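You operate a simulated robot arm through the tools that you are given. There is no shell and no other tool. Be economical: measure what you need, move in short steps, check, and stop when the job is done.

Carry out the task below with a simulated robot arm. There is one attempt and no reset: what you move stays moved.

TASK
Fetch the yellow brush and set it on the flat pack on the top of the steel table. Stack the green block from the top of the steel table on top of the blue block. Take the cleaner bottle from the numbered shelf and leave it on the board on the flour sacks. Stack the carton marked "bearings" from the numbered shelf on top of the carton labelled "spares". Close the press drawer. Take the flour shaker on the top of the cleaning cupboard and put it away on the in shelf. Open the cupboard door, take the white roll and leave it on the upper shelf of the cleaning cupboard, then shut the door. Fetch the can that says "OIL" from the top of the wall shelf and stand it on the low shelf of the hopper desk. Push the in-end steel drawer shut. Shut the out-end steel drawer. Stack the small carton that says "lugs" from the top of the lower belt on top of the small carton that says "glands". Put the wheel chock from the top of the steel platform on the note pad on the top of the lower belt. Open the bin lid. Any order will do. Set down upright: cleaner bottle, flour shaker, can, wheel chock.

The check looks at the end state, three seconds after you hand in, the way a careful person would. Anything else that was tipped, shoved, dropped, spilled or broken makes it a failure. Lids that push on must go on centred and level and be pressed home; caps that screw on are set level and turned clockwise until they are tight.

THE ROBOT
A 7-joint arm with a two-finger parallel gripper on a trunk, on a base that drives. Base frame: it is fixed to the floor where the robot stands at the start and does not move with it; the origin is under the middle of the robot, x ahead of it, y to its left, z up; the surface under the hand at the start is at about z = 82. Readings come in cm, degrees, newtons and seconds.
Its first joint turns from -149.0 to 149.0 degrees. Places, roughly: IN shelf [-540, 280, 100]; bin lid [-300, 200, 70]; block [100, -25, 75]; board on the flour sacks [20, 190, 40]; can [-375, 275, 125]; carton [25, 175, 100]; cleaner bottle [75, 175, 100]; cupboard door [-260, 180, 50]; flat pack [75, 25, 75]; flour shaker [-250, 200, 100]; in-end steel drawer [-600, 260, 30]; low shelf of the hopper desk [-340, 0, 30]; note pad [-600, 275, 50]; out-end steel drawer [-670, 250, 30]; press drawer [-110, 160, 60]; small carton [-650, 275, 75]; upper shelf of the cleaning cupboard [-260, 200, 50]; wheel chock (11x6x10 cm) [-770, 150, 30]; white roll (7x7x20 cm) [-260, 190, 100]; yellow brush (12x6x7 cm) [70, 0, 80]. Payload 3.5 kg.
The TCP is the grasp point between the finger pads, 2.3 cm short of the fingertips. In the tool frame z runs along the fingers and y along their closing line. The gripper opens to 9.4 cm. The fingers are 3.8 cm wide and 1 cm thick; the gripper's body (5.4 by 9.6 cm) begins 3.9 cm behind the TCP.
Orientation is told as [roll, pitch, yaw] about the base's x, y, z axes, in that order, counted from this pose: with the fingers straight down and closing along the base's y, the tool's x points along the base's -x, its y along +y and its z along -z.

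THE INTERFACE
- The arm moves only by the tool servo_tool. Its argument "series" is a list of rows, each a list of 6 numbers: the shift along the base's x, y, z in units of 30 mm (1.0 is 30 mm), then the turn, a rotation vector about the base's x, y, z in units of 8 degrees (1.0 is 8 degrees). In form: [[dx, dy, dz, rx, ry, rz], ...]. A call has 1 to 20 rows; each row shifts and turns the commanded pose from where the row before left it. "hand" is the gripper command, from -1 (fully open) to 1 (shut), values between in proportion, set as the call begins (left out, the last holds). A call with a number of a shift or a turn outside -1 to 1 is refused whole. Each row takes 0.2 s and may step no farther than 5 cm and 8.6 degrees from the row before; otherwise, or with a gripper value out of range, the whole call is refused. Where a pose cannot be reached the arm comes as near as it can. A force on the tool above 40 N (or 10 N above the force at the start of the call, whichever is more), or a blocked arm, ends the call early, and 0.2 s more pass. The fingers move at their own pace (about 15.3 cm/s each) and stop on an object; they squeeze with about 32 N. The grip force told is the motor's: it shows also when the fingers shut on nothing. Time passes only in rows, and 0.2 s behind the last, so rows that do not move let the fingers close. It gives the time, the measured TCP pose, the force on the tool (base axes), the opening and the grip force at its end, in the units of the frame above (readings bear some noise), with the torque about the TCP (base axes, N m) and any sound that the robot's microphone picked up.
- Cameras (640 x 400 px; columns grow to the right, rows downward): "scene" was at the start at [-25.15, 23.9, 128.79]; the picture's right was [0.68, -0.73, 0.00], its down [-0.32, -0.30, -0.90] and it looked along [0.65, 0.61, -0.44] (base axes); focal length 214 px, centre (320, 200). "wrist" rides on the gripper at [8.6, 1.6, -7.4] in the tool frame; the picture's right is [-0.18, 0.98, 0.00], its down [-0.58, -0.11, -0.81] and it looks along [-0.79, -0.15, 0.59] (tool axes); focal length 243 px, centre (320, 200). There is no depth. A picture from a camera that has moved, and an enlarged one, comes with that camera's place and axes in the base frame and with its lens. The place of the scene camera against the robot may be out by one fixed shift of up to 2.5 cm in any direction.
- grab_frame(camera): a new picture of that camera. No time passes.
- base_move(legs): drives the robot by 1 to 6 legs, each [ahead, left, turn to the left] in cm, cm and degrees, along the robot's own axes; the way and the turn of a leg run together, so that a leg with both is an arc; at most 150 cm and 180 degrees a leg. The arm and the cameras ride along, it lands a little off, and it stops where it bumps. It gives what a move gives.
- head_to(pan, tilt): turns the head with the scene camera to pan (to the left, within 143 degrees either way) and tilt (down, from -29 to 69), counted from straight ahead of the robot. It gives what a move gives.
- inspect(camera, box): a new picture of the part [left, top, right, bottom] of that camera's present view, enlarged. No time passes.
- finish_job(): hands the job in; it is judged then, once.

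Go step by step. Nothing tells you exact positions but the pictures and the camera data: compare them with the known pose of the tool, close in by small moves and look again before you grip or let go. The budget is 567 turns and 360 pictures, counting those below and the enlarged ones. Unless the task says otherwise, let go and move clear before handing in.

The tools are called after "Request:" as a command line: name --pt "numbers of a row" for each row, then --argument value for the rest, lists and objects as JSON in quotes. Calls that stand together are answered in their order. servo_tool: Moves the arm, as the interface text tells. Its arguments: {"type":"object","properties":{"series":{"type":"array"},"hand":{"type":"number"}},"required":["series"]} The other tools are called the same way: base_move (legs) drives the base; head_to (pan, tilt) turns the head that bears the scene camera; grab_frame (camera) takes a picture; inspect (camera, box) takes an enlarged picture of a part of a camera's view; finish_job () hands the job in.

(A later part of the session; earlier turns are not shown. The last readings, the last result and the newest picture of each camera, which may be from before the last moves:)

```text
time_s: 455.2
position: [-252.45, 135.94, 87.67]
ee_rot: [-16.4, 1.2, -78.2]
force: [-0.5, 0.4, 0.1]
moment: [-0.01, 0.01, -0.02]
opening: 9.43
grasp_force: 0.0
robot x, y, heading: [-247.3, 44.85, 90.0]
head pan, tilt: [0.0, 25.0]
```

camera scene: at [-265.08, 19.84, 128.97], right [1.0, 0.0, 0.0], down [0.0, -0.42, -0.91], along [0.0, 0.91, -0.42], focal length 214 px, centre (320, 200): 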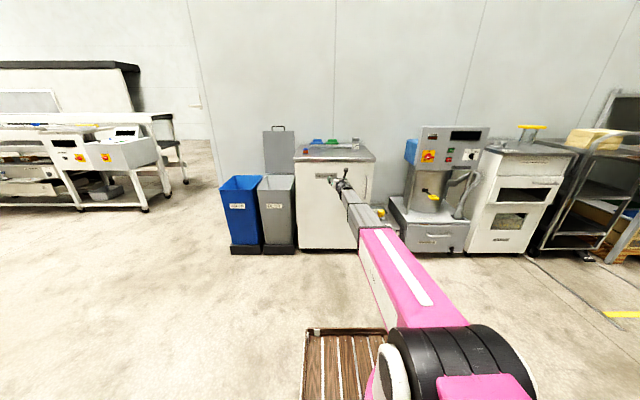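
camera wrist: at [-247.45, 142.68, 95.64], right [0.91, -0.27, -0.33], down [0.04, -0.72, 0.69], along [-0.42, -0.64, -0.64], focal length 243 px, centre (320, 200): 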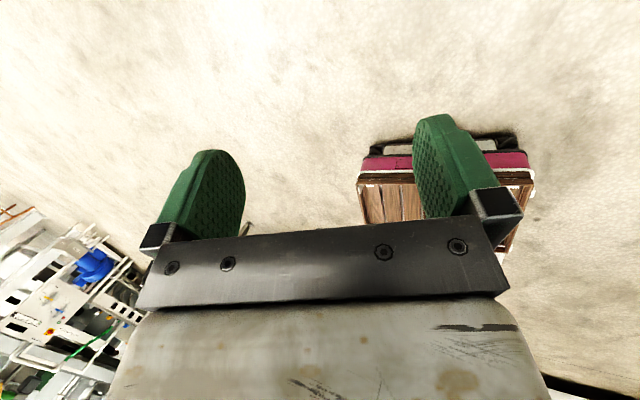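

Request:
servo_tool --pt "0 0.2 -0.1 0.5 0 -0.5" --pt "0 0.5 -0.2 0.8 0 -0.5" --pt "0 0.7 -0.3 0.9 0 -0.4" --pt "0 0.8 -0.3 0.9 0 -0.4" --pt "0 0.8 -0.3 0.9 0 -0.4" --pt "0 0.8 -0.3 0.9 0 -0.3" --pt "0 0.8 -0.3 1 0 0" --pt "0 0.8 -0.3 1 0 0" --pt "0 0.7 -0.2 1 0 0" --pt "0 0.5 -0.1 1 0 0" --pt "0 0.2 0 1 0 0" --pt "0 0 0 1 0 0" --pt "0 0 0 0 0 0"

Request:
servo_tool --pt "0 0 0 0 0.5 0" --pt "0 0 0 0 1 0" --pt "0 0 0 0 1 0" --pt "0 0 0 0 1 0" --pt "0 0 0 0 1 0" --pt "0 0 0 0 1 0" --pt "0 0 0 0 1 0" --pt "0 0 0 0 1 0" --pt "0 0 0 0 1 0" --pt "0 0 0 0 1 0" --pt "0 0 0 0 1 0" --pt "0 0 0 0 0.5 0" --pt "0 0 0 0 0 0"

Request:
grab_frame --camera "wrist"

```text
time_s: 458.1
position: [-250.72, 156.38, 79.82]
ee_rot: [-66.8, 81.5, -145.8]
force: [0.3, -0.6, -0.3]
moment: [0.01, -0.02, 0.0]
opening: 9.4
grasp_force: 0.1
out of reach, approached as far as the arm can: row 4, 5, 6, 12
robot x, y, heading: [-247.16, 45.08, 89.9]
head pan, tilt: [0.0, 25.0]
```

```text
time_s: 460.9
position: [-250.56, 156.45, 80.07]
ee_rot: [-101.3, -5.1, -175.2]
force: [0.3, 0.3, 0.5]
moment: [-0.04, 0.0, -0.01]
opening: 9.41
grasp_force: 0.0
robot x, y, heading: [-247.35, 44.9, 90.2]
head pan, tilt: [0.0, 25.0]
```

```text
136 pictures are left
camera wrist: at [-241.57, 150.14, 76.25], right [-0.28, 0.17, -0.94], down [-0.51, -0.86, 0.0], along [-0.81, 0.48, 0.33], focal length 243 px, centre (320, 200)
```

wrist: 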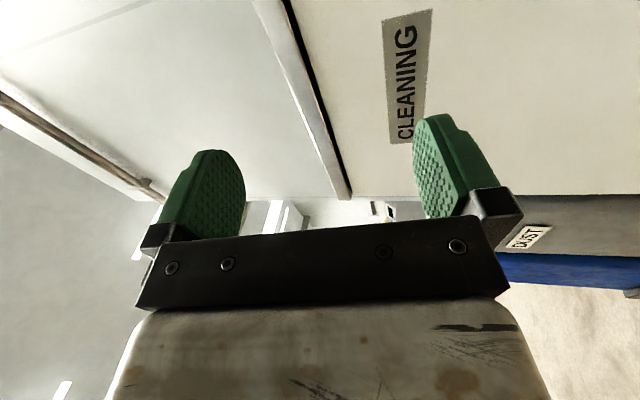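

Now tilt down from this roll state (camera on +x side).

Request:
servo_tool --pt "0 -0.3 0.2 -0.5 0 0" --pt "0 -0.6 0.3 -1 0 0" --pt "0 -0.8 0.4 -1 0 0" --pt "0 -0.9 0.4 -1 0 0" --pt "0 -0.9 0.4 -1 0 0" --pt "0 -0.9 0.4 -1 0 0" --pt "0 -0.9 0.4 -1 0 0" --pt "0 -0.9 0.3 -1 0 0" --pt "0 -0.6 0 -1 0 0" --pt "0 -0.3 0 -1 0 0" --pt "0 0 0 -1 0 0" --pt "0 0 0 -1 0 0" --pt "0 0 0 0 0 0"

Request:
grab_frame --camera "scene"

```text
time_s: 463.6
position: [-244.61, 138.18, 85.35]
ee_rot: [-19.8, -15.4, 179.2]
force: [1.2, 0.5, -0.9]
moment: [-0.01, -0.03, -0.02]
opening: 9.42
grasp_force: 0.1
out of reach, approached as far as the arm can: row 3, 4, 7, 8, 9, 10, 11, 12
robot x, y, heading: [-247.34, 44.89, 90.3]
head pan, tilt: [0.0, 25.0]
```

```text
135 pictures are left
camera scene: at [-265.08, 19.84, 128.97], right [1.0, 0.0, 0.0], down [0.0, -0.42, -0.91], along [0.0, 0.91, -0.42], focal length 214 px, centre (320, 200)
```

scene: 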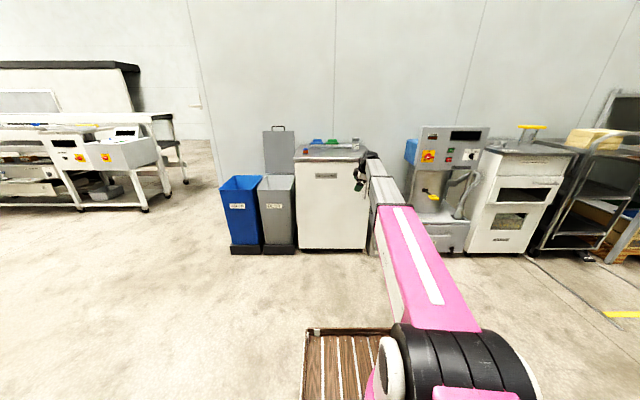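

Request:
servo_tool --pt "0 0 0 0 -0.5 0" --pt "0 0 0 0 -1 0" --pt "0 0 0 -0.5 0 0" --pt "0 0 0 -1 0 0" --pt "0 0 0 -1 0 0" --pt "0 0 0 0 0 0"

Request:
inspect --camera "scene" --box '[330, 130, 450, 260]'

```text
time_s: 465.1
position: [-244.78, 138.12, 85.27]
ee_rot: [0.9, -16.0, 173.8]
force: [0.6, -0.1, 0.4]
moment: [-0.03, -0.01, 0.0]
opening: 9.41
grasp_force: 0.0
out of reach, approached as far as the arm can: row 1, 2
robot x, y, heading: [-247.45, 45.2, 90.1]
head pan, tilt: [0.0, 25.0]
```

```text
3.08 times, centred on (390, 195) of scene
camera zoom: at [-265.08, 19.84, 128.97], right [1.0, 0.0, 0.0], down [0.0, -0.42, -0.91], along [0.0, 0.91, -0.42], focal length 660 px, centre (105, 215)
```

zoom: 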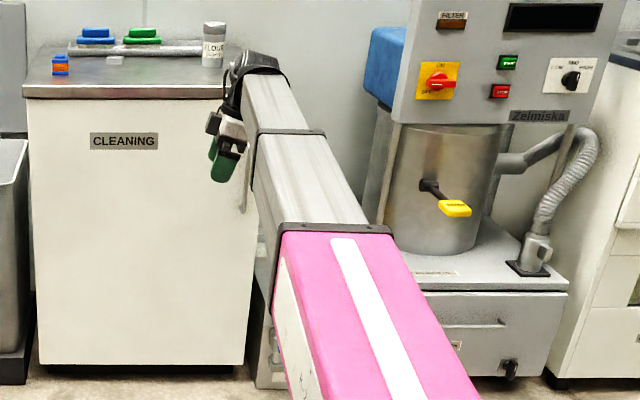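

I think the wrist's bend has the wrong sign. I'll bend the tool upward through straight, then rotate it about the forearm back to downward.

Request:
servo_tool --pt "0 0.1 0.1 0.5 0 0" --pt "0 0.3 0.2 1 0 0" --pt "0 0.4 0.2 1 0 0" --pt "0 0.4 0.2 1 0 0" --pt "0 0.4 0.2 1 0 0" --pt "0 0.4 0.2 1 0 0" --pt "0 0.4 0.2 1 0 0" --pt "0 0.4 0.2 1 0 0" --pt "0 0.4 0.2 1 0 0" --pt "0 0.3 0.2 1 0 0" --pt "0 0 0.2 1 0 0" --pt "0 0 0.2 1 0 0" --pt "0 0 0.2 1 0 0" --pt "0 0 0.2 1 0 0" --pt "0 -0.2 0.2 1 0 0" --pt "0 -0.2 0.2 1 0 0" --pt "0 -0.3 0.2 1 0 0" --pt "0 -0.3 0.2 1 0 0" --pt "0 0 0 0.5 0 0" --pt "0 0 0 0 0 0"

Request:
inspect --camera "scene" --box '[300, 100, 480, 260]'

```text
time_s: 469.2
position: [-244.69, 145.73, 95.75]
ee_rot: [-143.3, 7.8, -166.7]
force: [0.1, -0.2, 0.1]
moment: [0.04, -0.01, 0.01]
opening: 9.4
grasp_force: 0.0
robot x, y, heading: [-247.21, 44.61, 90.1]
head pan, tilt: [0.0, 25.0]
```

```text
2.50 times, centred on (390, 180) of scene
camera zoom: at [-265.08, 19.84, 128.97], right [1.0, 0.0, 0.0], down [0.0, -0.42, -0.91], along [0.0, 0.91, -0.42], focal length 536 px, centre (145, 250)
```

zoom: 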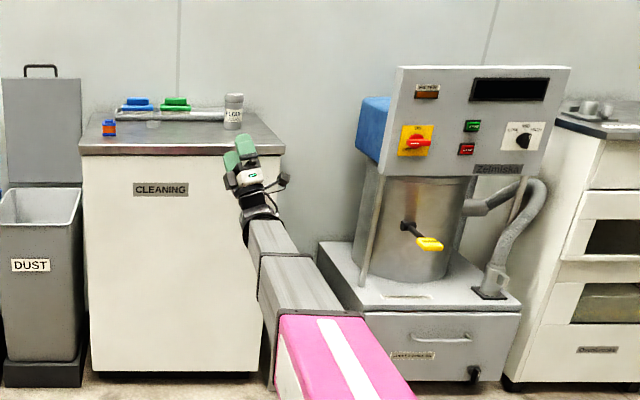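

Request:
servo_tool --pt "0 0 0 0 0.5 0" --pt "0 0 0 0 1 0" --pt "0 0 0 0 1 0" --pt "0 0 0 0 1 0" --pt "0 0 0 0 1 0" --pt "0 0 0 0 1 0" --pt "0 0 0 0 1 0" --pt "0 0 0 0 1 0" --pt "0 0 0 0 1 0" --pt "0 0 0 0 1 0" --pt "0 0 0 0 1 0" --pt "0 0 0 0 1 0"

Request:
servo_tool --pt "0 0 0 0 1 0" --pt "0 0 0 0 1 0" --pt "0 0 0 0 1 0" --pt "0 0 0 0 1 0" --pt "0 0 0 0 1 0" --pt "0 0 0 0 1 0" --pt "0 0 0 0 1 0" --pt "0 0 0 0 1 0" --pt "0 0 0 0 1 0" --pt "0 0 0 0 1 0" --pt "0 0 0 0 0.5 0" --pt "0 0 0 0 0 0"

Request:
inspect --camera "scene" --box '[300, 100, 480, 260]'

```text
time_s: 471.9
position: [-244.75, 145.71, 95.73]
ee_rot: [149.8, -75.7, -114.2]
force: [0.2, 0.5, -0.4]
moment: [-0.01, -0.01, 0.02]
opening: 9.41
grasp_force: 0.1
robot x, y, heading: [-247.44, 44.86, 90.3]
head pan, tilt: [0.0, 25.0]
```

```text
time_s: 474.4
position: [-244.63, 145.65, 95.74]
ee_rot: [37.6, -11.8, -13.5]
force: [-1.2, 1.3, 0.5]
moment: [-0.01, -0.05, 0.0]
opening: 9.4
grasp_force: 0.1
robot x, y, heading: [-247.37, 44.81, 90.0]
head pan, tilt: [0.0, 25.0]
```

```text
2.50 times, centred on (390, 180) of scene
camera zoom: at [-265.08, 19.84, 128.97], right [1.0, 0.0, 0.0], down [0.0, -0.42, -0.91], along [0.0, 0.91, -0.42], focal length 536 px, centre (145, 250)
```

zoom: 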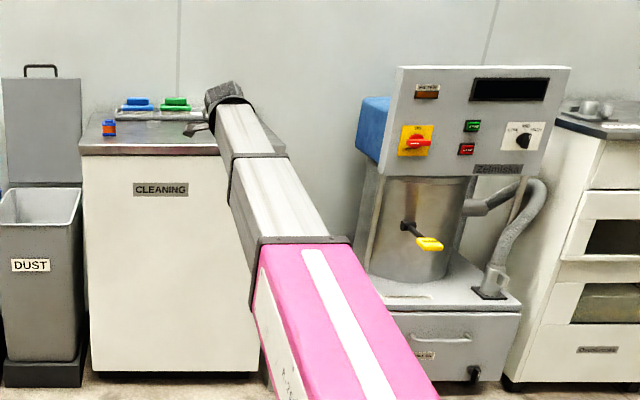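

Unwound without hitting limits. Now level the tool.

Request:
servo_tool --pt "0 -0.2 0 -0.6 0.2 0" --pt "0 -0.3 0 -1 0.3 0" --pt "0 -0.3 0 -1 0.3 0" --pt "0 -0.3 0 -1 0.3 0" --pt "0 -0.2 0 -0.9 0.2 0" --pt "0 0 0 0 0 0"

```text
time_s: 475.9
position: [-245.75, 141.69, 95.89]
ee_rot: [0.8, -15.8, -7.0]
force: [-0.2, 0.6, -0.2]
moment: [0.01, -0.04, -0.01]
opening: 9.39
grasp_force: 0.1
out of reach, approached as far as the arm can: row 2, 3, 5
robot x, y, heading: [-247.5, 44.91, 89.9]
head pan, tilt: [0.0, 25.0]
```

Request:
servo_tool --pt "0 0 0 0 0 0.5" --pt "0 0 0 0 0 1" --pt "0 0 0 0 0 1" --pt "0 0 0 0 0 1" --pt "0 0 0 0 0 1" --pt "0 0 0 0 0 0"

Request:
servo_tool --pt "0 -0.3 -0.3 0 0 0" --pt "0 -0.6 -0.6 0 0 0" --pt "0 -0.8 -0.8 0 0 0" --pt "0 -0.8 -0.8 0 0 0" --pt "0 -0.8 -0.8 0 0 0" --pt "0 -0.6 -0.6 0 0 0" --pt "0 -0.2 0 0 0.5 0" --pt "0 0 0 0 0.5 0" --pt "0 0 0 0 0 0"

Request:
grab_frame --camera "scene"

```text
time_s: 477.2
position: [-246.08, 141.72, 95.72]
ee_rot: [-0.4, -18.0, 29.1]
force: [-0.6, 0.4, 0.3]
moment: [0.01, -0.03, -0.01]
opening: 9.38
grasp_force: 0.0
robot x, y, heading: [-247.07, 44.86, 90.1]
head pan, tilt: [0.0, 25.0]
```

```text
time_s: 479.2
position: [-246.12, 130.1, 83.88]
ee_rot: [-0.1, -18.0, 29.0]
force: [0.5, -0.4, 0.8]
moment: [0.02, 0.01, 0.02]
opening: 9.38
grasp_force: 0.1
out of reach, approached as far as the arm can: row 7, 8
robot x, y, heading: [-246.88, 44.8, 89.9]
head pan, tilt: [0.0, 25.0]
```

```text
131 pictures are left
camera scene: at [-265.08, 19.84, 128.97], right [1.0, 0.0, 0.0], down [0.0, -0.42, -0.91], along [0.0, 0.91, -0.42], focal length 214 px, centre (320, 200)
```

scene: 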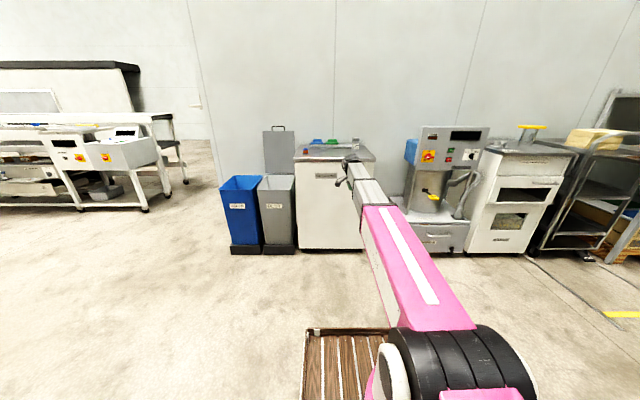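

I'll rotate it about the forearm fully up (exactly in-plane), then bend straight over and down so that the bend changes sign.

Request:
servo_tool --pt "0 0 0.2 0 -0.5 0" --pt "0 0 0.3 0 -1 0" --pt "0 0 0.3 0 -1 0" --pt "0 0 0.3 0 -1 0" --pt "0 0 0.3 0 -1 0" --pt "0 0 0.2 0 -1 0" --pt "0 0 0 0 -1 0" --pt "0 0 0 0 -1 0" --pt "0 0 0 0 -1 0" --pt "0 0 0 0 -1 0" --pt "0 0 0 0 -1 0" --pt "0 0 0 0 -1 0"

Request:
servo_tool --pt "0 0 0 0 -1 0" --pt "0 0 0 0 -1 0" --pt "0 0 0 0 -1 0" --pt "0 0 0 0 -1 0" --pt "0 0 0 0 -1 0" --pt "0 0 0 0 -1 0" --pt "0 0 0 0 -1 0" --pt "0 0 0 0 -1 0" --pt "0 0 0 0 -1 0" --pt "0 0 0 0 0 0"

Request:
grab_frame --camera "wrist"

```text
time_s: 481.9
position: [-246.11, 129.95, 88.8]
ee_rot: [-122.5, -55.0, 126.5]
force: [-0.5, 0.1, -0.8]
moment: [0.02, -0.05, 0.02]
opening: 9.38
grasp_force: 0.1
robot x, y, heading: [-247.04, 45.06, 90.1]
head pan, tilt: [0.0, 25.0]
```

```text
time_s: 484.1
position: [-246.21, 129.92, 88.71]
ee_rot: [-172.5, 4.0, 152.5]
force: [-0.1, 0.6, 0.3]
moment: [-0.01, -0.01, 0.0]
opening: 9.4
grasp_force: 0.1
robot x, y, heading: [-247.17, 45.1, 90.3]
head pan, tilt: [0.0, 25.0]
```

```text
130 pictures are left
camera wrist: at [-237.63, 126.24, 81.87], right [0.29, 0.95, -0.14], down [-0.56, 0.05, -0.82], along [-0.77, 0.32, 0.55], focal length 243 px, centre (320, 200)
```

wrist: 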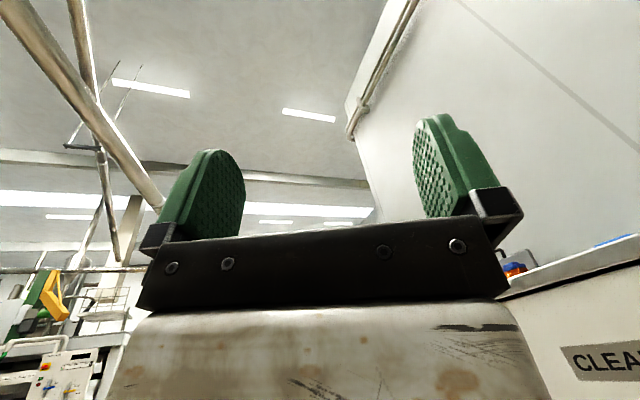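

Request:
servo_tool --pt "0 0.2 0 -0.5 0 0" --pt "0 0.5 0 -1 0 0" --pt "0 0.6 0 -1 0 0" --pt "0 0.6 0 -1 0 0" --pt "0 0.6 0 -1 0 0" --pt "0 0.5 0 -1 0 0" --pt "0 0.5 0 -1 0 0" --pt "0 0.4 0 -1 0 0" --pt "0 0.3 0 -1 0 0" --pt "0 0.2 0 -1 0 0" --pt "0 0 0 -1 0 0" --pt "0 0 0 -1 0 0" --pt "0 -0.2 0 -1 0 0" --pt "0 -0.3 0 -1 0 0" --pt "0 -0.4 0 -1 0 0"

Request:
servo_tool --pt "0 -0.5 0 -1 0 0" --pt "0 -0.5 0 -1 0 0" --pt "0 -0.6 0 -1 0 0" --pt "0 -0.6 0 -1 0 0" --pt "0 -0.6 0 -1 0 0" --pt "0 -0.4 0 -1 0 0" --pt "0 -0.2 0 -0.9 0 0" --pt "0 0 0 0 0 0"

Request:
grab_frame --camera "wrist"

```text
time_s: 487.2
position: [-246.19, 140.43, 88.73]
ee_rot: [-52.1, 22.5, -163.4]
force: [0.1, 0.7, -0.2]
moment: [-0.01, 0.0, 0.01]
opening: 9.4
grasp_force: 0.1
robot x, y, heading: [-247.04, 45.11, 90.1]
head pan, tilt: [0.0, 25.0]
```

```text
time_s: 489.1
position: [-246.23, 130.13, 88.82]
ee_rot: [-0.2, 0.3, -152.3]
force: [-0.5, 0.0, -0.3]
moment: [0.01, -0.03, 0.0]
opening: 9.41
grasp_force: 0.0
robot x, y, heading: [-247.2, 45.33, 90.0]
head pan, tilt: [0.0, 25.0]
```

```text
129 pictures are left
camera wrist: at [-237.74, 132.67, 96.4], right [0.29, -0.96, 0.0], down [-0.57, -0.18, 0.8], along [-0.77, -0.23, -0.59], focal length 243 px, centre (320, 200)
```

wrist: 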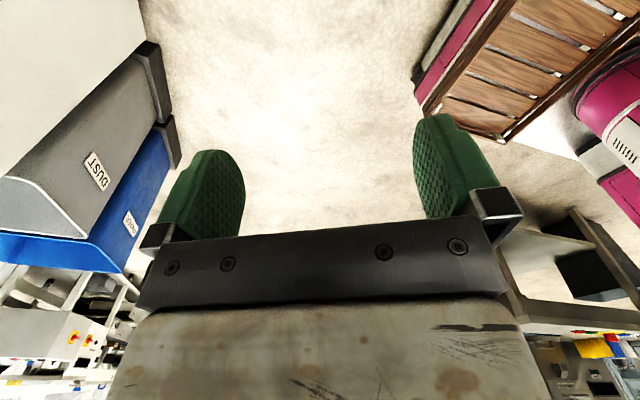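

Fixed – the tool is level again. Turn yaw back to 90°.

Request:
servo_tool --pt "0 0 0 0 0 -0.5" --pt "0 0 0 0 0 -1" --pt "0 0 0 0 0 -1" --pt "0 0 0 0 0 -1" --pt "0 0 0 0 0 -1" --pt "0 0 0 0 0 -1" --pt "0 0 0 0 0 -1" --pt "0 0 0 0 0 -1" --pt "0 0 0 0 0 -1" --pt "0 0 0 0 0 -1" --pt "0 0 0 0 0 -1" --pt "0 0 0 0 0 -1" --pt "0 0 0 0 0 -1" --pt "0 0 0 0 0 -1" --pt "0 0 0 0 0 -1" --pt "0 0 0 0 0 -0.2" --pt "0 0 0 0 0 0"

```text
time_s: 492.6
position: [-246.12, 130.21, 88.67]
ee_rot: [-0.3, 0.2, 90.1]
force: [-0.6, 0.5, -0.3]
moment: [0.03, 0.05, -0.01]
opening: 9.4
grasp_force: 0.1
robot x, y, heading: [-247.67, 44.96, 89.8]
head pan, tilt: [0.0, 25.0]
```

Request:
servo_tool --pt "0 0 0.3 0 0 0" --pt "0 0 0.8 0 0 0" --pt "0 0 0.9 0 0 0" --pt "0 0 0.9 0 0 0" --pt "0 0 0.9 0 0 0" --pt "0 0 0.9 0 0 0" --pt "0 0 0.9 0 0 0" --pt "0 0 0.9 0 0 0" --pt "0 0 0.6 0 0 0" --pt "0 0 0.2 0 0 0"

Request:
base_move --legs '[[52, -4, 0]]'

Request:
grab_frame --camera "wrist"

```text
time_s: 494.7
position: [-246.06, 130.4, 109.97]
ee_rot: [-0.4, -0.5, 90.0]
force: [1.1, 5.9, -10.5]
moment: [0.43, -0.18, -0.05]
opening: 9.38
grasp_force: 0.1
robot x, y, heading: [-247.16, 45.14, 90.2]
head pan, tilt: [0.0, 25.0]
stopped in row 10: the force on the tool passed its limit at 47 N (the readings are from after the stop); the commanded pose is now the measured one
```

```text
time_s: 497.8
position: [-241.07, 182.89, 110.0]
ee_rot: [-0.5, -0.4, 89.5]
force: [-0.5, 9.7, -26.8]
moment: [1.52, -0.77, -0.28]
opening: 9.39
grasp_force: 0.0
robot x, y, heading: [-243.15, 97.17, 89.5]
head pan, tilt: [0.0, 25.0]
```

```text
128 pictures are left
camera wrist: at [-242.82, 174.08, 117.58], right [-0.98, 0.19, -0.01], down [0.11, 0.58, 0.81], along [0.16, 0.8, -0.58], focal length 243 px, centre (320, 200)
```

wrist: 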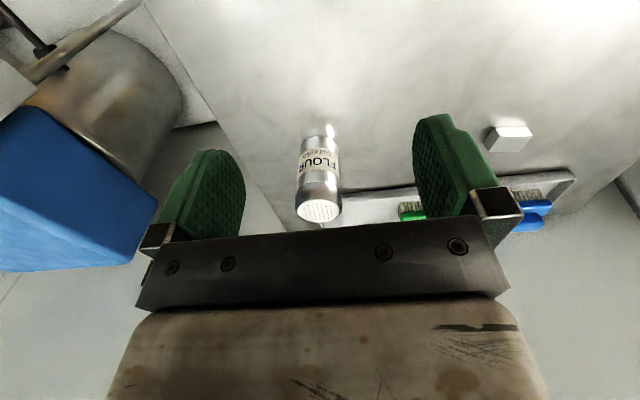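

Request:
servo_tool --pt "0.1 0.2 -0.3 0 0 0" --pt "0.3 0.4 -0.6 0 0 0" --pt "0.4 0.5 -0.6 0 0 0" --pt "0.3 0.4 -0.4 0 0 0" --pt "0 0.1 -0.1 0 0 0"

Request:
base_move --legs '[[8, 0, 0]]'

Request:
grab_frame --camera "wrist"

```text
time_s: 499.0
position: [-238.0, 187.55, 104.04]
ee_rot: [-0.3, -0.4, 89.6]
force: [0.1, -0.7, -1.1]
moment: [0.02, -0.02, -0.01]
opening: 9.4
grasp_force: 0.1
robot x, y, heading: [-243.21, 97.73, 89.8]
head pan, tilt: [0.0, 25.0]
```

```text
time_s: 500.0
position: [-237.89, 195.46, 104.05]
ee_rot: [-0.5, -0.4, 89.6]
force: [-0.7, 0.5, 0.5]
moment: [0.0, 0.0, -0.01]
opening: 9.38
grasp_force: 0.0
robot x, y, heading: [-243.31, 105.45, 89.9]
head pan, tilt: [0.0, 25.0]
```

```text
127 pictures are left
camera wrist: at [-239.54, 186.7, 111.62], right [-0.98, 0.19, -0.01], down [0.11, 0.58, 0.81], along [0.16, 0.8, -0.59], focal length 243 px, centre (320, 200)
```

wrist: 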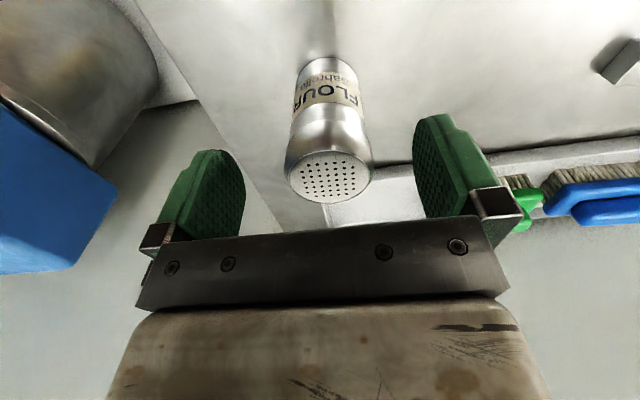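

Request:
servo_tool --pt "0.05 0.3 0 0 0 0" --pt "0 0.6 0 0 0 0" --pt "0 0.4 -0.2 0 0 0" --pt "0 0 -0.6 0 0 0" --pt "0 0 -0.7 0 0 0" --pt "0 0 -0.5 0 0 0" --pt "0 0 -0.2 0 0 0" --pt "0 0 0 0 0 0"

Request:
servo_tool --pt "0 0 0 0 0 0" --pt "0 0 0 0 0 0" --pt "0 0 0 0 0 0" --hand 1

Request:
servo_tool --pt "0 0 0.1 0 0 0" --pt "0 0 0.3 0 0 0" --pt "0 0 0.5 0 0 0" --pt "0 0 0.5 0 0 0" --pt "0 0 0.2 0 0 0" --pt "0 0 0 0 0 0"

Request:
grab_frame --camera "wrist"

```text
time_s: 501.8
position: [-237.78, 199.33, 97.49]
ee_rot: [-0.4, -0.3, 89.5]
force: [0.1, 0.2, 0.2]
moment: [-0.01, -0.03, -0.02]
opening: 9.38
grasp_force: 0.0
robot x, y, heading: [-243.27, 105.17, 89.5]
head pan, tilt: [0.0, 25.0]
```

```text
time_s: 502.6
position: [-237.79, 199.31, 97.54]
ee_rot: [-0.3, -0.4, 89.7]
force: [-1.3, 0.7, 0.8]
moment: [0.05, 0.16, -0.02]
opening: 5.76
grasp_force: 32.3
robot x, y, heading: [-242.77, 105.5, 89.5]
head pan, tilt: [0.0, 25.0]
```

```text
time_s: 504.0
position: [-237.73, 199.3, 102.29]
ee_rot: [-0.4, -0.4, 89.5]
force: [0.8, -0.1, -2.4]
moment: [0.0, -0.03, 0.02]
opening: 5.75
grasp_force: 32.1
robot x, y, heading: [-243.11, 105.38, 89.5]
head pan, tilt: [0.0, 25.0]
```

```text
126 pictures are left
camera wrist: at [-239.39, 190.59, 109.83], right [-0.98, 0.19, -0.01], down [0.11, 0.58, 0.81], along [0.16, 0.8, -0.59], focal length 243 px, centre (320, 200)
```

wrist: 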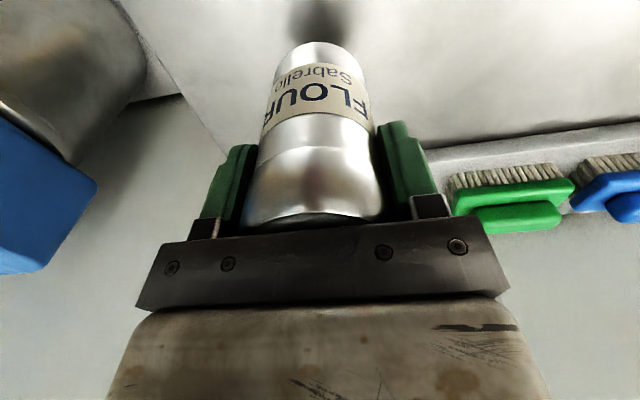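

Shaker is held. Retreat and drive left toward the machine.

Request:
servo_tool --pt "0 -0.2 0.1 0 0 0" --pt "0 -0.5 0 0 0 0" --pt "0 -0.7 0 0 0 0" --pt "0 -0.7 0 0 0 0" --pt "0 -0.7 0 0 0 0" --pt "0 -0.5 0 0 0 0" --pt "0 -0.2 0 0 0 0"

Request:
base_move --legs '[[-15, 0, 0], [0, 145, 0], [0, 120, 0]]'

Request:
head_to --pan 10 --tilt 18

Request:
grab_frame --camera "scene"

```text
time_s: 505.6
position: [-237.82, 188.76, 102.65]
ee_rot: [-0.4, -0.4, 89.5]
force: [-0.2, 0.7, -2.0]
moment: [0.03, -0.02, 0.01]
opening: 5.74
grasp_force: 32.0
robot x, y, heading: [-243.04, 105.64, 89.7]
head pan, tilt: [0.0, 25.0]
```

```text
time_s: 519.6
position: [-506.33, 174.45, 102.63]
ee_rot: [-0.4, -0.4, 90.4]
force: [0.3, -1.0, -1.3]
moment: [0.03, 0.02, 0.02]
opening: 5.73
grasp_force: 31.9
robot x, y, heading: [-510.22, 91.06, 90.5]
head pan, tilt: [0.0, 25.0]
```

```text
time_s: 520.3
position: [-506.35, 174.45, 102.62]
ee_rot: [-0.4, -0.3, 90.4]
force: [0.1, -0.2, -1.2]
moment: [-0.03, 0.0, -0.01]
opening: 5.69
grasp_force: 32.3
robot x, y, heading: [-510.41, 90.44, 90.6]
head pan, tilt: [10.0, 18.0]
```

```text
125 pictures are left
camera scene: at [-529.79, 65.53, 130.1], right [0.98, 0.18, 0.0], down [0.06, -0.3, -0.95], along [-0.17, 0.94, -0.31], focal length 214 px, centre (320, 200)
```

scene: 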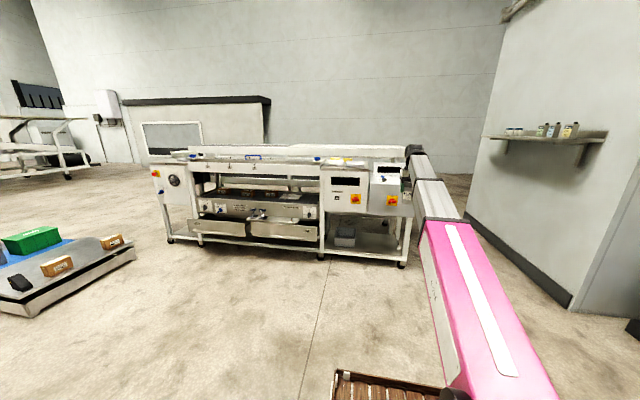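

Request:
inspect --camera "scene" --box '[140, 135, 300, 270]'

Request:
inspect --camera "scene" --box '[280, 135, 440, 270]'

Request:
inspect --camera "scene" --box '[470, 90, 630, 200]'

```text
2.96 times, centred on (220, 202) of scene
camera zoom: at [-529.79, 65.53, 130.1], right [0.98, 0.18, 0.0], down [0.06, -0.3, -0.95], along [-0.17, 0.94, -0.31], focal length 636 px, centre (616, 193)
```

zoom: 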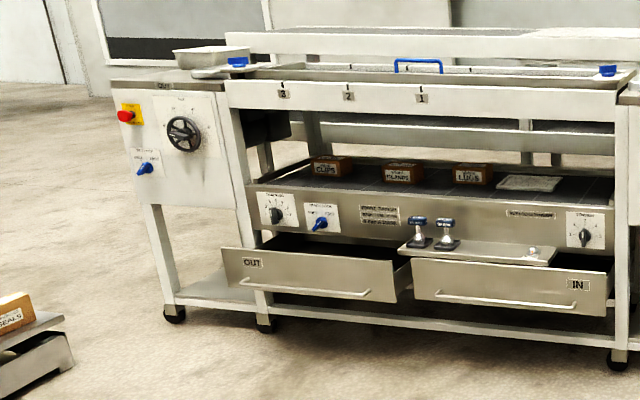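

```text
2.96 times, centred on (360, 202) of scene
camera zoom: at [-529.79, 65.53, 130.1], right [0.98, 0.18, 0.0], down [0.06, -0.3, -0.95], along [-0.17, 0.94, -0.31], focal length 636 px, centre (202, 193)
```

zoom: 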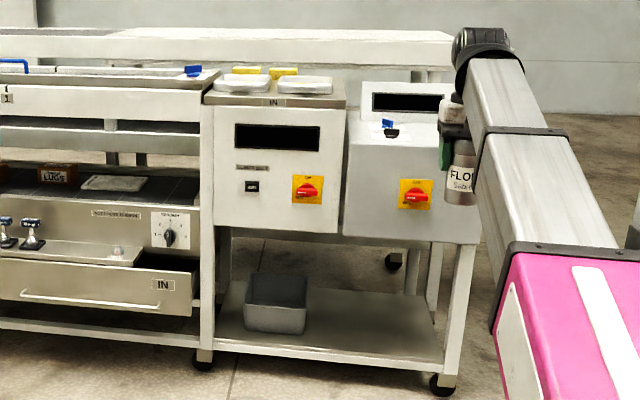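

```text
3.64 times, centred on (550, 145) of scene
camera zoom: at [-529.79, 65.53, 130.1], right [0.98, 0.18, 0.0], down [0.06, -0.3, -0.95], along [-0.17, 0.94, -0.31], focal length 780 px, centre (-516, 400)
```

zoom: 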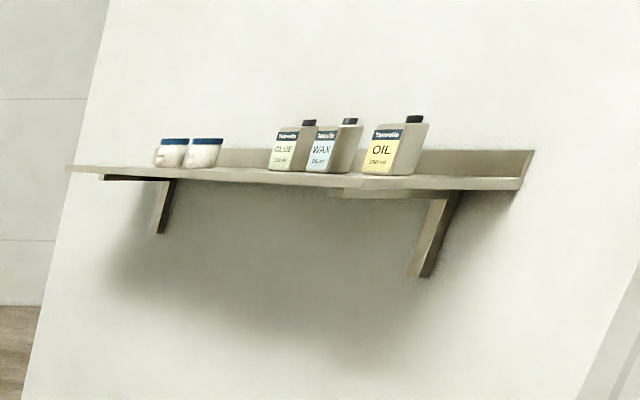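

I see IN shelf (label "IN", z≈97) with dishes, drawers, cartons GLANDS/LUGS and the pad on the lower belt, and the OIL can on the wall shelf. Drive closer to the IN shelf.

Request:
base_move --legs '[[60, 22, 0]]'

Request:
servo_tool --pt "0 0.2 0.2 0 0 0" --pt "-0.2 0.5 0.4 0 0 0" --pt "-0.4 0.6 0.6 0 0 0" --pt "-0.4 0.6 0.6 0 0 0" --pt "-0.3 0.6 0.5 0 0 0" --pt "-0.1 0.4 0.3 0 0 0" --pt "0 0.1 0.1 0 0 0"

Request:
grab_frame --camera "wrist"

Request:
grab_frame --camera "scene"

```text
time_s: 523.8
position: [-528.89, 232.83, 102.47]
ee_rot: [-0.4, -0.3, 90.6]
force: [0.0, 0.3, -1.7]
moment: [0.04, -0.06, 0.01]
opening: 5.74
grasp_force: 32.1
robot x, y, heading: [-533.14, 149.18, 90.8]
head pan, tilt: [10.0, 18.0]
```

```text
time_s: 525.4
position: [-533.22, 242.06, 110.81]
ee_rot: [-0.4, -0.4, 90.4]
force: [-0.6, -0.1, -2.5]
moment: [0.03, 0.03, 0.01]
opening: 5.72
grasp_force: 31.9
robot x, y, heading: [-533.01, 148.87, 90.6]
head pan, tilt: [10.0, 18.0]
```

```text
121 pictures are left
camera wrist: at [-534.65, 233.2, 118.23], right [-0.98, 0.17, -0.01], down [0.1, 0.58, 0.81], along [0.15, 0.8, -0.59], focal length 243 px, centre (320, 200)
```

wrist: 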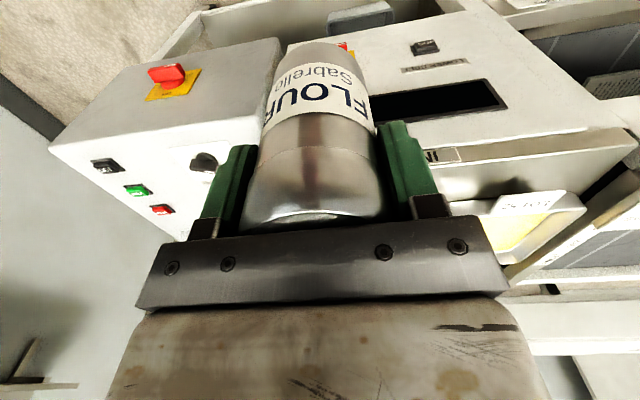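

```text
120 pictures are left
camera scene: at [-552.02, 123.87, 130.11], right [0.98, 0.18, 0.0], down [0.06, -0.3, -0.95], along [-0.18, 0.93, -0.31], focal length 214 px, centre (320, 200)
```

scene: 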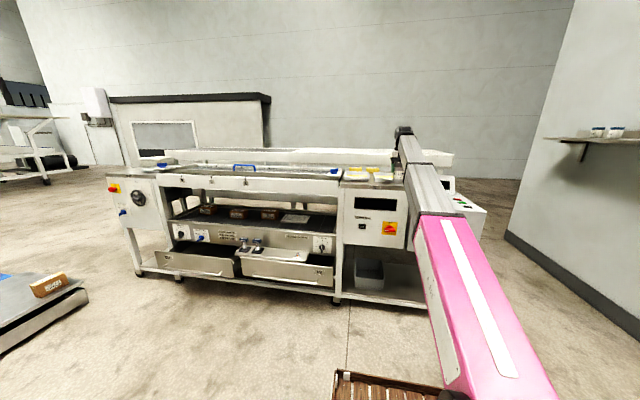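

Request:
inspect --camera "scene" --box '[330, 150, 420, 210]'

```text
6.67 times, centred on (375, 180) of scene
camera zoom: at [-552.02, 123.87, 130.11], right [0.98, 0.18, 0.0], down [0.06, -0.3, -0.95], along [-0.18, 0.93, -0.31], focal length 1430 px, centre (-47, 333)
```

zoom: 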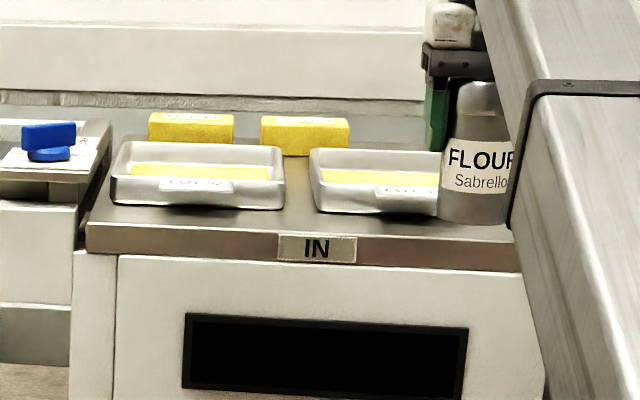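

Request:
base_move --legs '[[10, 0, 0]]'

Request:
grab_frame --camera "wrist"

```text
time_s: 526.5
position: [-533.28, 251.77, 110.71]
ee_rot: [-0.4, -0.4, 90.6]
force: [0.4, 0.1, -1.8]
moment: [-0.02, 0.02, -0.02]
opening: 5.71
grasp_force: 31.7
robot x, y, heading: [-532.87, 158.91, 90.6]
head pan, tilt: [10.0, 18.0]
```

```text
118 pictures are left
camera wrist: at [-534.82, 242.98, 118.21], right [-0.98, 0.17, -0.01], down [0.1, 0.58, 0.81], along [0.14, 0.8, -0.59], focal length 243 px, centre (320, 200)
```

wrist: 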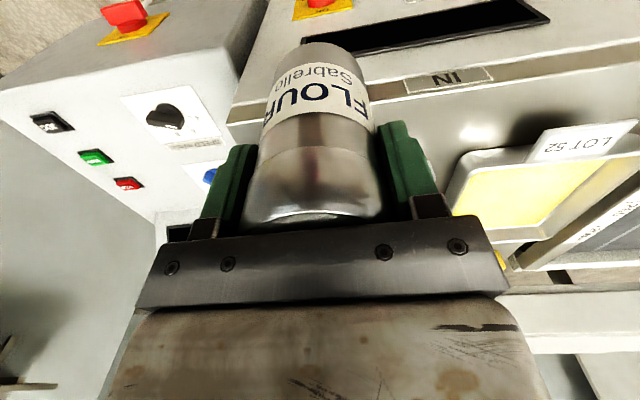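

Request:
servo_tool --pt "-0.2 -0.3 0 0 0 0" --pt "-0.5 -0.7 -0.2 0 0 0" --pt "-0.7 -0.8 -0.3 0 0 0" --pt "-0.7 -0.8 -0.3 0 0 0" --pt "-0.7 -0.5 -0.2 0 0 0" --pt "-0.5 -0.3 -0.2 0 0 0" --pt "-0.3 0 0 0 0 0" --pt "0 0 0 0 0 0"

Request:
base_move --legs '[[13, 0, 0]]'

Request:
grab_frame --camera "wrist"

```text
time_s: 528.3
position: [-544.13, 241.61, 107.16]
ee_rot: [-0.4, -0.4, 90.6]
force: [0.5, 0.3, -2.0]
moment: [-0.02, 0.02, 0.02]
opening: 5.73
grasp_force: 31.5
robot x, y, heading: [-532.88, 158.75, 90.4]
head pan, tilt: [10.0, 18.0]
```

```text
time_s: 529.6
position: [-544.32, 254.71, 107.16]
ee_rot: [-0.4, -0.4, 90.8]
force: [0.2, -0.8, -1.5]
moment: [0.02, 0.01, -0.01]
opening: 5.71
grasp_force: 32.4
robot x, y, heading: [-533.1, 172.34, 90.4]
head pan, tilt: [10.0, 18.0]
```

```text
117 pictures are left
camera wrist: at [-545.9, 245.91, 114.63], right [-0.98, 0.17, -0.01], down [0.1, 0.58, 0.81], along [0.14, 0.8, -0.59], focal length 243 px, centre (320, 200)
```

wrist: 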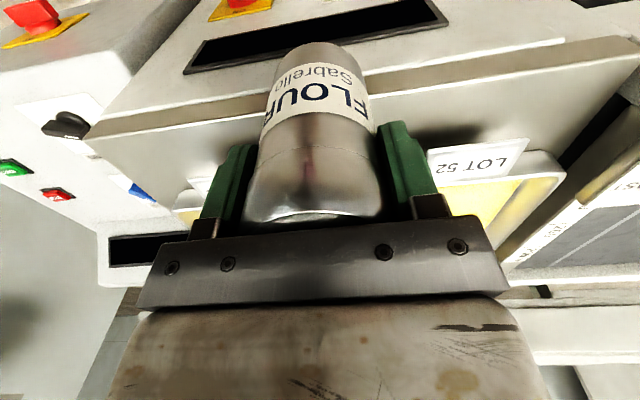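

Request:
inspect --camera "scene" --box '[320, 130, 440, 210]'

```text
5.00 times, centred on (380, 170) of scene
camera zoom: at [-552.25, 146.72, 130.11], right [0.98, 0.19, 0.0], down [0.06, -0.3, -0.95], along [-0.18, 0.93, -0.31], focal length 1072 px, centre (20, 350)
```

zoom: 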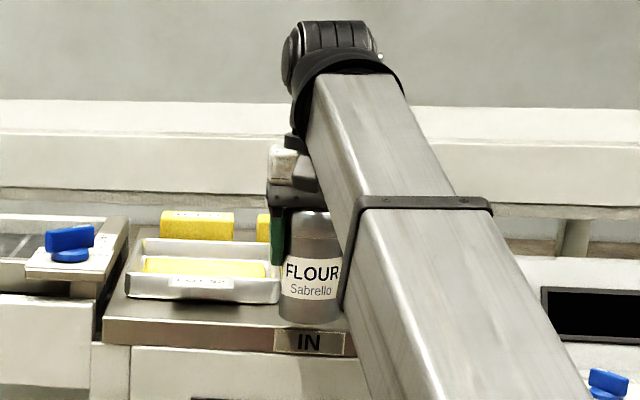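

Request:
servo_tool --pt "0.03 0.2 0 0 0 0" --pt "0 0.4 0 0 0 0" --pt "0 0.4 0 0 0 0" --pt "0 0.4 0 0 0 0" --pt "0 0.2 0 0 0 0" --pt "0 0 0 0 0 0"

Request:
servo_tool --pt "0 0 -0.15 0 0 0" --pt "0 0 -0.15 0 0 0" --pt "0 0 0 0 0 0"

Request:
inspect --camera "scene" --box '[335, 155, 405, 210]'

```text
time_s: 531.0
position: [-544.34, 259.49, 107.03]
ee_rot: [-0.5, -0.4, 90.7]
force: [0.4, 0.1, -2.3]
moment: [0.01, -0.04, 0.0]
opening: 5.72
grasp_force: 32.6
robot x, y, heading: [-532.81, 172.33, 90.6]
head pan, tilt: [10.0, 18.0]
```

```text
time_s: 531.8
position: [-544.27, 259.31, 106.23]
ee_rot: [-0.5, -0.4, 90.7]
force: [0.3, -0.5, -2.1]
moment: [0.04, 0.01, -0.01]
opening: 5.71
grasp_force: 31.5
robot x, y, heading: [-533.03, 171.95, 90.7]
head pan, tilt: [10.0, 18.0]
```

```text
7.27 times, centred on (370, 182) of scene
camera zoom: at [-552.25, 146.72, 130.11], right [0.98, 0.19, 0.0], down [0.06, -0.3, -0.95], along [-0.18, 0.93, -0.31], focal length 1560 px, centre (-44, 327)
```

zoom: 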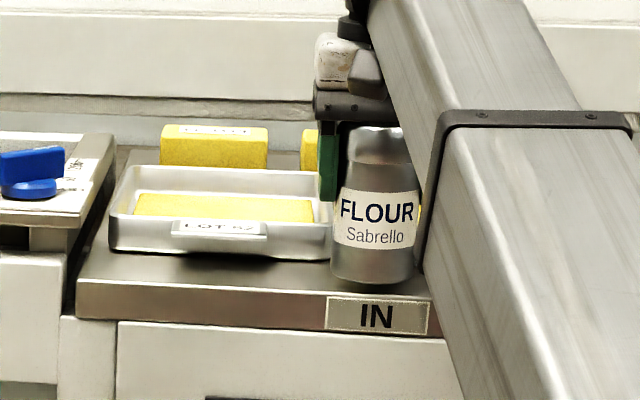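

Request:
servo_tool --pt "0 0 -0.1 0 0 0" --pt "0 0 -0.1 0 0 0" --pt "0 0 0 0 0 0"

Request:
servo_tool --pt "0 0 -0.08 0 0 0" --pt "0 0 -0.08 0 0 0" --pt "0 0 0 0 0 0"

Request:
servo_tool --pt "0 0 -0.08 0 0 0" --pt "0 0 -0.08 0 0 0" --pt "0 0 0 0 0 0"

```text
time_s: 532.6
position: [-544.38, 259.43, 105.61]
ee_rot: [-0.3, -0.4, 90.6]
force: [0.0, 0.2, -1.9]
moment: [0.03, -0.01, 0.05]
opening: 5.69
grasp_force: 32.0
robot x, y, heading: [-533.42, 172.28, 90.6]
head pan, tilt: [10.0, 18.0]
```

```text
time_s: 533.4
position: [-544.3, 259.44, 105.21]
ee_rot: [-0.4, -0.5, 90.6]
force: [-0.6, 2.5, 28.2]
moment: [-0.02, 0.58, 0.16]
opening: 5.78
grasp_force: 31.5
robot x, y, heading: [-533.19, 172.14, 90.9]
head pan, tilt: [10.0, 18.0]
```

```text
time_s: 533.9
position: [-544.34, 259.49, 105.07]
ee_rot: [-0.4, -0.6, 90.7]
force: [1.5, -2.4, 9.1]
moment: [-0.32, 0.17, 0.09]
opening: 5.74
grasp_force: 31.9
robot x, y, heading: [-532.97, 172.15, 90.6]
head pan, tilt: [10.0, 18.0]
stopped in row 2: the force on the tool passed its limit at 43 N (the readings are from after the stop); the commanded pose is now the measured one
```

Request:
servo_tool --pt "0 0 0 0 0 0" --pt "0 0 0 0 0 0" --pt "0 0 0.1 0 0 0" --pt "0 0 0.3 0 0 0" --pt "0 0 0.4 0 0 0" --pt "0 -0.3 0.4 0 0 0" --pt "0 -0.6 0.2 0 0 0" --pt "0 -0.8 0 0 0 0" --pt "0 -0.8 0 0 0 0" --pt "0 -0.8 0 0 0 0" --pt "0 -0.6 0 0 0 0" --pt "0 -0.2 0 0 0 0" --hand -1

Request:
grab_frame --camera "wrist"

```text
time_s: 536.2
position: [-544.31, 249.45, 109.1]
ee_rot: [-0.4, -1.1, 90.7]
force: [-0.8, 5.1, -8.8]
moment: [0.48, -0.08, -0.11]
opening: 9.4
grasp_force: 0.1
robot x, y, heading: [-533.17, 172.17, 90.8]
head pan, tilt: [10.0, 18.0]
stopped in row 11: the force on the tool passed its limit at 49 N (the readings are from after the stop); the commanded pose is now the measured one
```

```text
114 pictures are left
camera wrist: at [-545.82, 240.56, 116.56], right [-0.99, 0.17, 0.0], down [0.1, 0.57, 0.82], along [0.14, 0.81, -0.58], focal length 243 px, centre (320, 200)
```

wrist: 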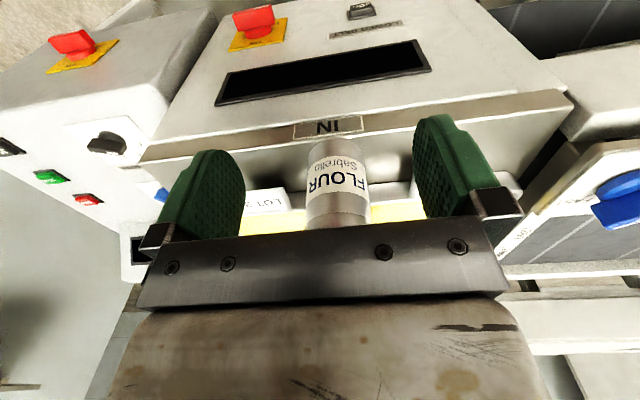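

Shaker stands on the IN shelf. Next the steel drawers: move left in front of the IN drawer and set the tool forward.

Request:
base_move --legs '[[-35, 0, 0], [0, 48, -1]]'

Request:
servo_tool --pt "0 0 -0.3 0.4 0 0" --pt "0 0 -0.6 1 0 0" --pt "0 0 -0.8 1 0 0" --pt "0 0 -0.9 1 0 0" --pt "0 0 -0.9 1 0 0" --pt "0 0 -0.9 1 0 0" --pt "0 0 -0.9 1 0 0" --pt "0 0 -0.9 1 0 0" --pt "0 0 -0.9 0.6 0 0" --pt "0 -0.2 -0.9 0 0 0" --pt "0 -0.2 -0.9 0 0 0" --pt "0 -0.2 -0.9 0 0 0" --pt "0 -0.2 -0.9 0 0 0" --pt "0 0 -0.9 0 0 0" --pt "0 0 -0.9 0 0 0" --pt "0 0 -0.9 0 0 0" --pt "0 0 -0.9 0 0 0" --pt "0 0 -0.9 0 0 0" --pt "0 0 -0.9 0 0 0" --pt "0 0 -0.4 0 0 0" --hand 1

Request:
servo_tool --pt "0 0 -0.4 0 0 0" --pt "0 0 -0.8 0 0 0" --pt "0 0 -0.9 0 0 0" --pt "0 0 -0.9 0 0 0" --pt "0 0 -0.9 0 0 0" --pt "0 0 -0.9 0 0 0" --pt "0 0 -0.8 0 0 0" --pt "0 0 -0.4 0 0 0" --pt "0 0 0 0 0 0"

Request:
head_to --pan 0 --tilt 35

Request:
grab_frame --camera "scene"

```text
time_s: 540.9
position: [-590.17, 215.17, 109.16]
ee_rot: [-0.5, -1.0, 89.4]
force: [-1.0, 10.5, -24.3]
moment: [1.57, -0.32, -0.14]
opening: 9.41
grasp_force: 0.1
robot x, y, heading: [-580.58, 137.72, 89.6]
head pan, tilt: [10.0, 18.0]
```

```text
time_s: 545.1
position: [-590.17, 212.56, 59.57]
ee_rot: [0.7, -64.9, 88.9]
force: [-0.2, 0.6, 1.0]
moment: [0.0, 0.02, -0.02]
opening: 0.0
grasp_force: 31.9
robot x, y, heading: [-580.88, 137.73, 89.5]
head pan, tilt: [10.0, 18.0]
```

```text
time_s: 547.1
position: [-589.99, 212.73, 41.67]
ee_rot: [0.7, -65.0, 88.9]
force: [-0.3, -0.8, -1.3]
moment: [0.0, -0.03, 0.0]
opening: 0.0
grasp_force: 31.9
robot x, y, heading: [-580.53, 137.45, 89.5]
head pan, tilt: [10.0, 18.0]
```

```text
time_s: 547.9
position: [-590.01, 212.65, 41.56]
ee_rot: [0.6, -64.9, 88.9]
force: [0.4, -0.9, -0.1]
moment: [0.02, 0.03, 0.0]
opening: 0.01
grasp_force: 32.0
robot x, y, heading: [-580.74, 137.33, 89.5]
head pan, tilt: [0.0, 35.0]
```

```text
113 pictures are left
camera scene: at [-598.67, 112.24, 127.4], right [1.0, -0.01, 0.0], down [-0.01, -0.57, -0.82], along [0.01, 0.82, -0.57], focal length 214 px, centre (320, 200)
```

scene: 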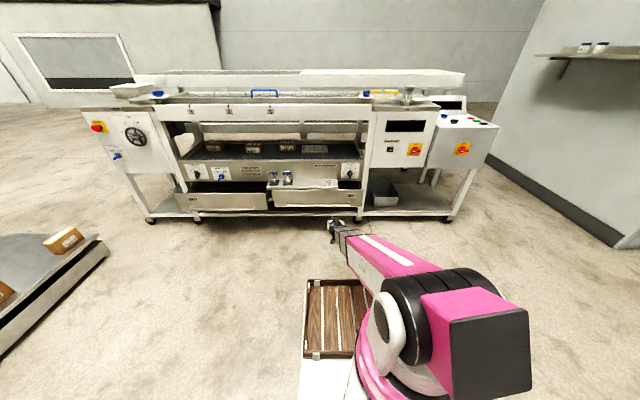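

Request:
inspect --camera "scene" --box '[160, 130, 380, 240]'

Request:
grab_frame --camera "wrist"

```text
2.91 times, centred on (270, 185) of scene
camera zoom: at [-598.67, 112.24, 127.4], right [1.0, -0.01, 0.0], down [-0.01, -0.57, -0.82], along [0.01, 0.82, -0.57], focal length 624 px, centre (466, 244)
```

zoom: 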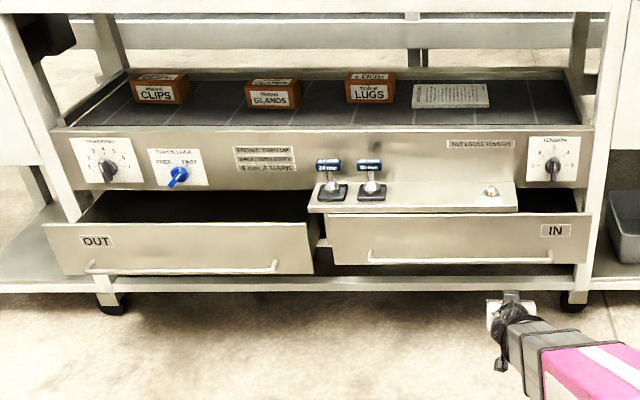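

```text
111 pictures are left
camera wrist: at [-591.68, 202.24, 37.06], right [-0.98, 0.09, 0.17], down [0.11, -0.49, 0.87], along [0.16, 0.87, 0.47], focal length 243 px, centre (320, 200)
```

wrist: 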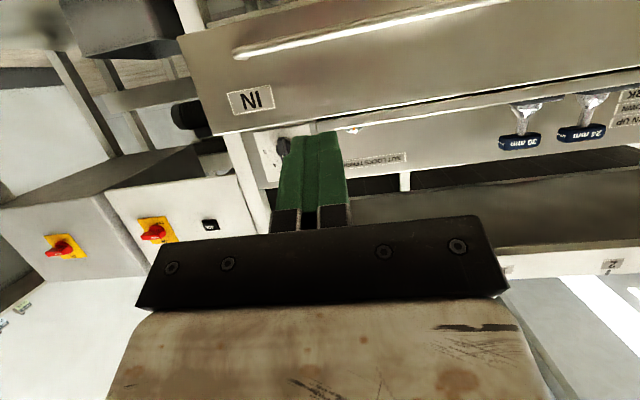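

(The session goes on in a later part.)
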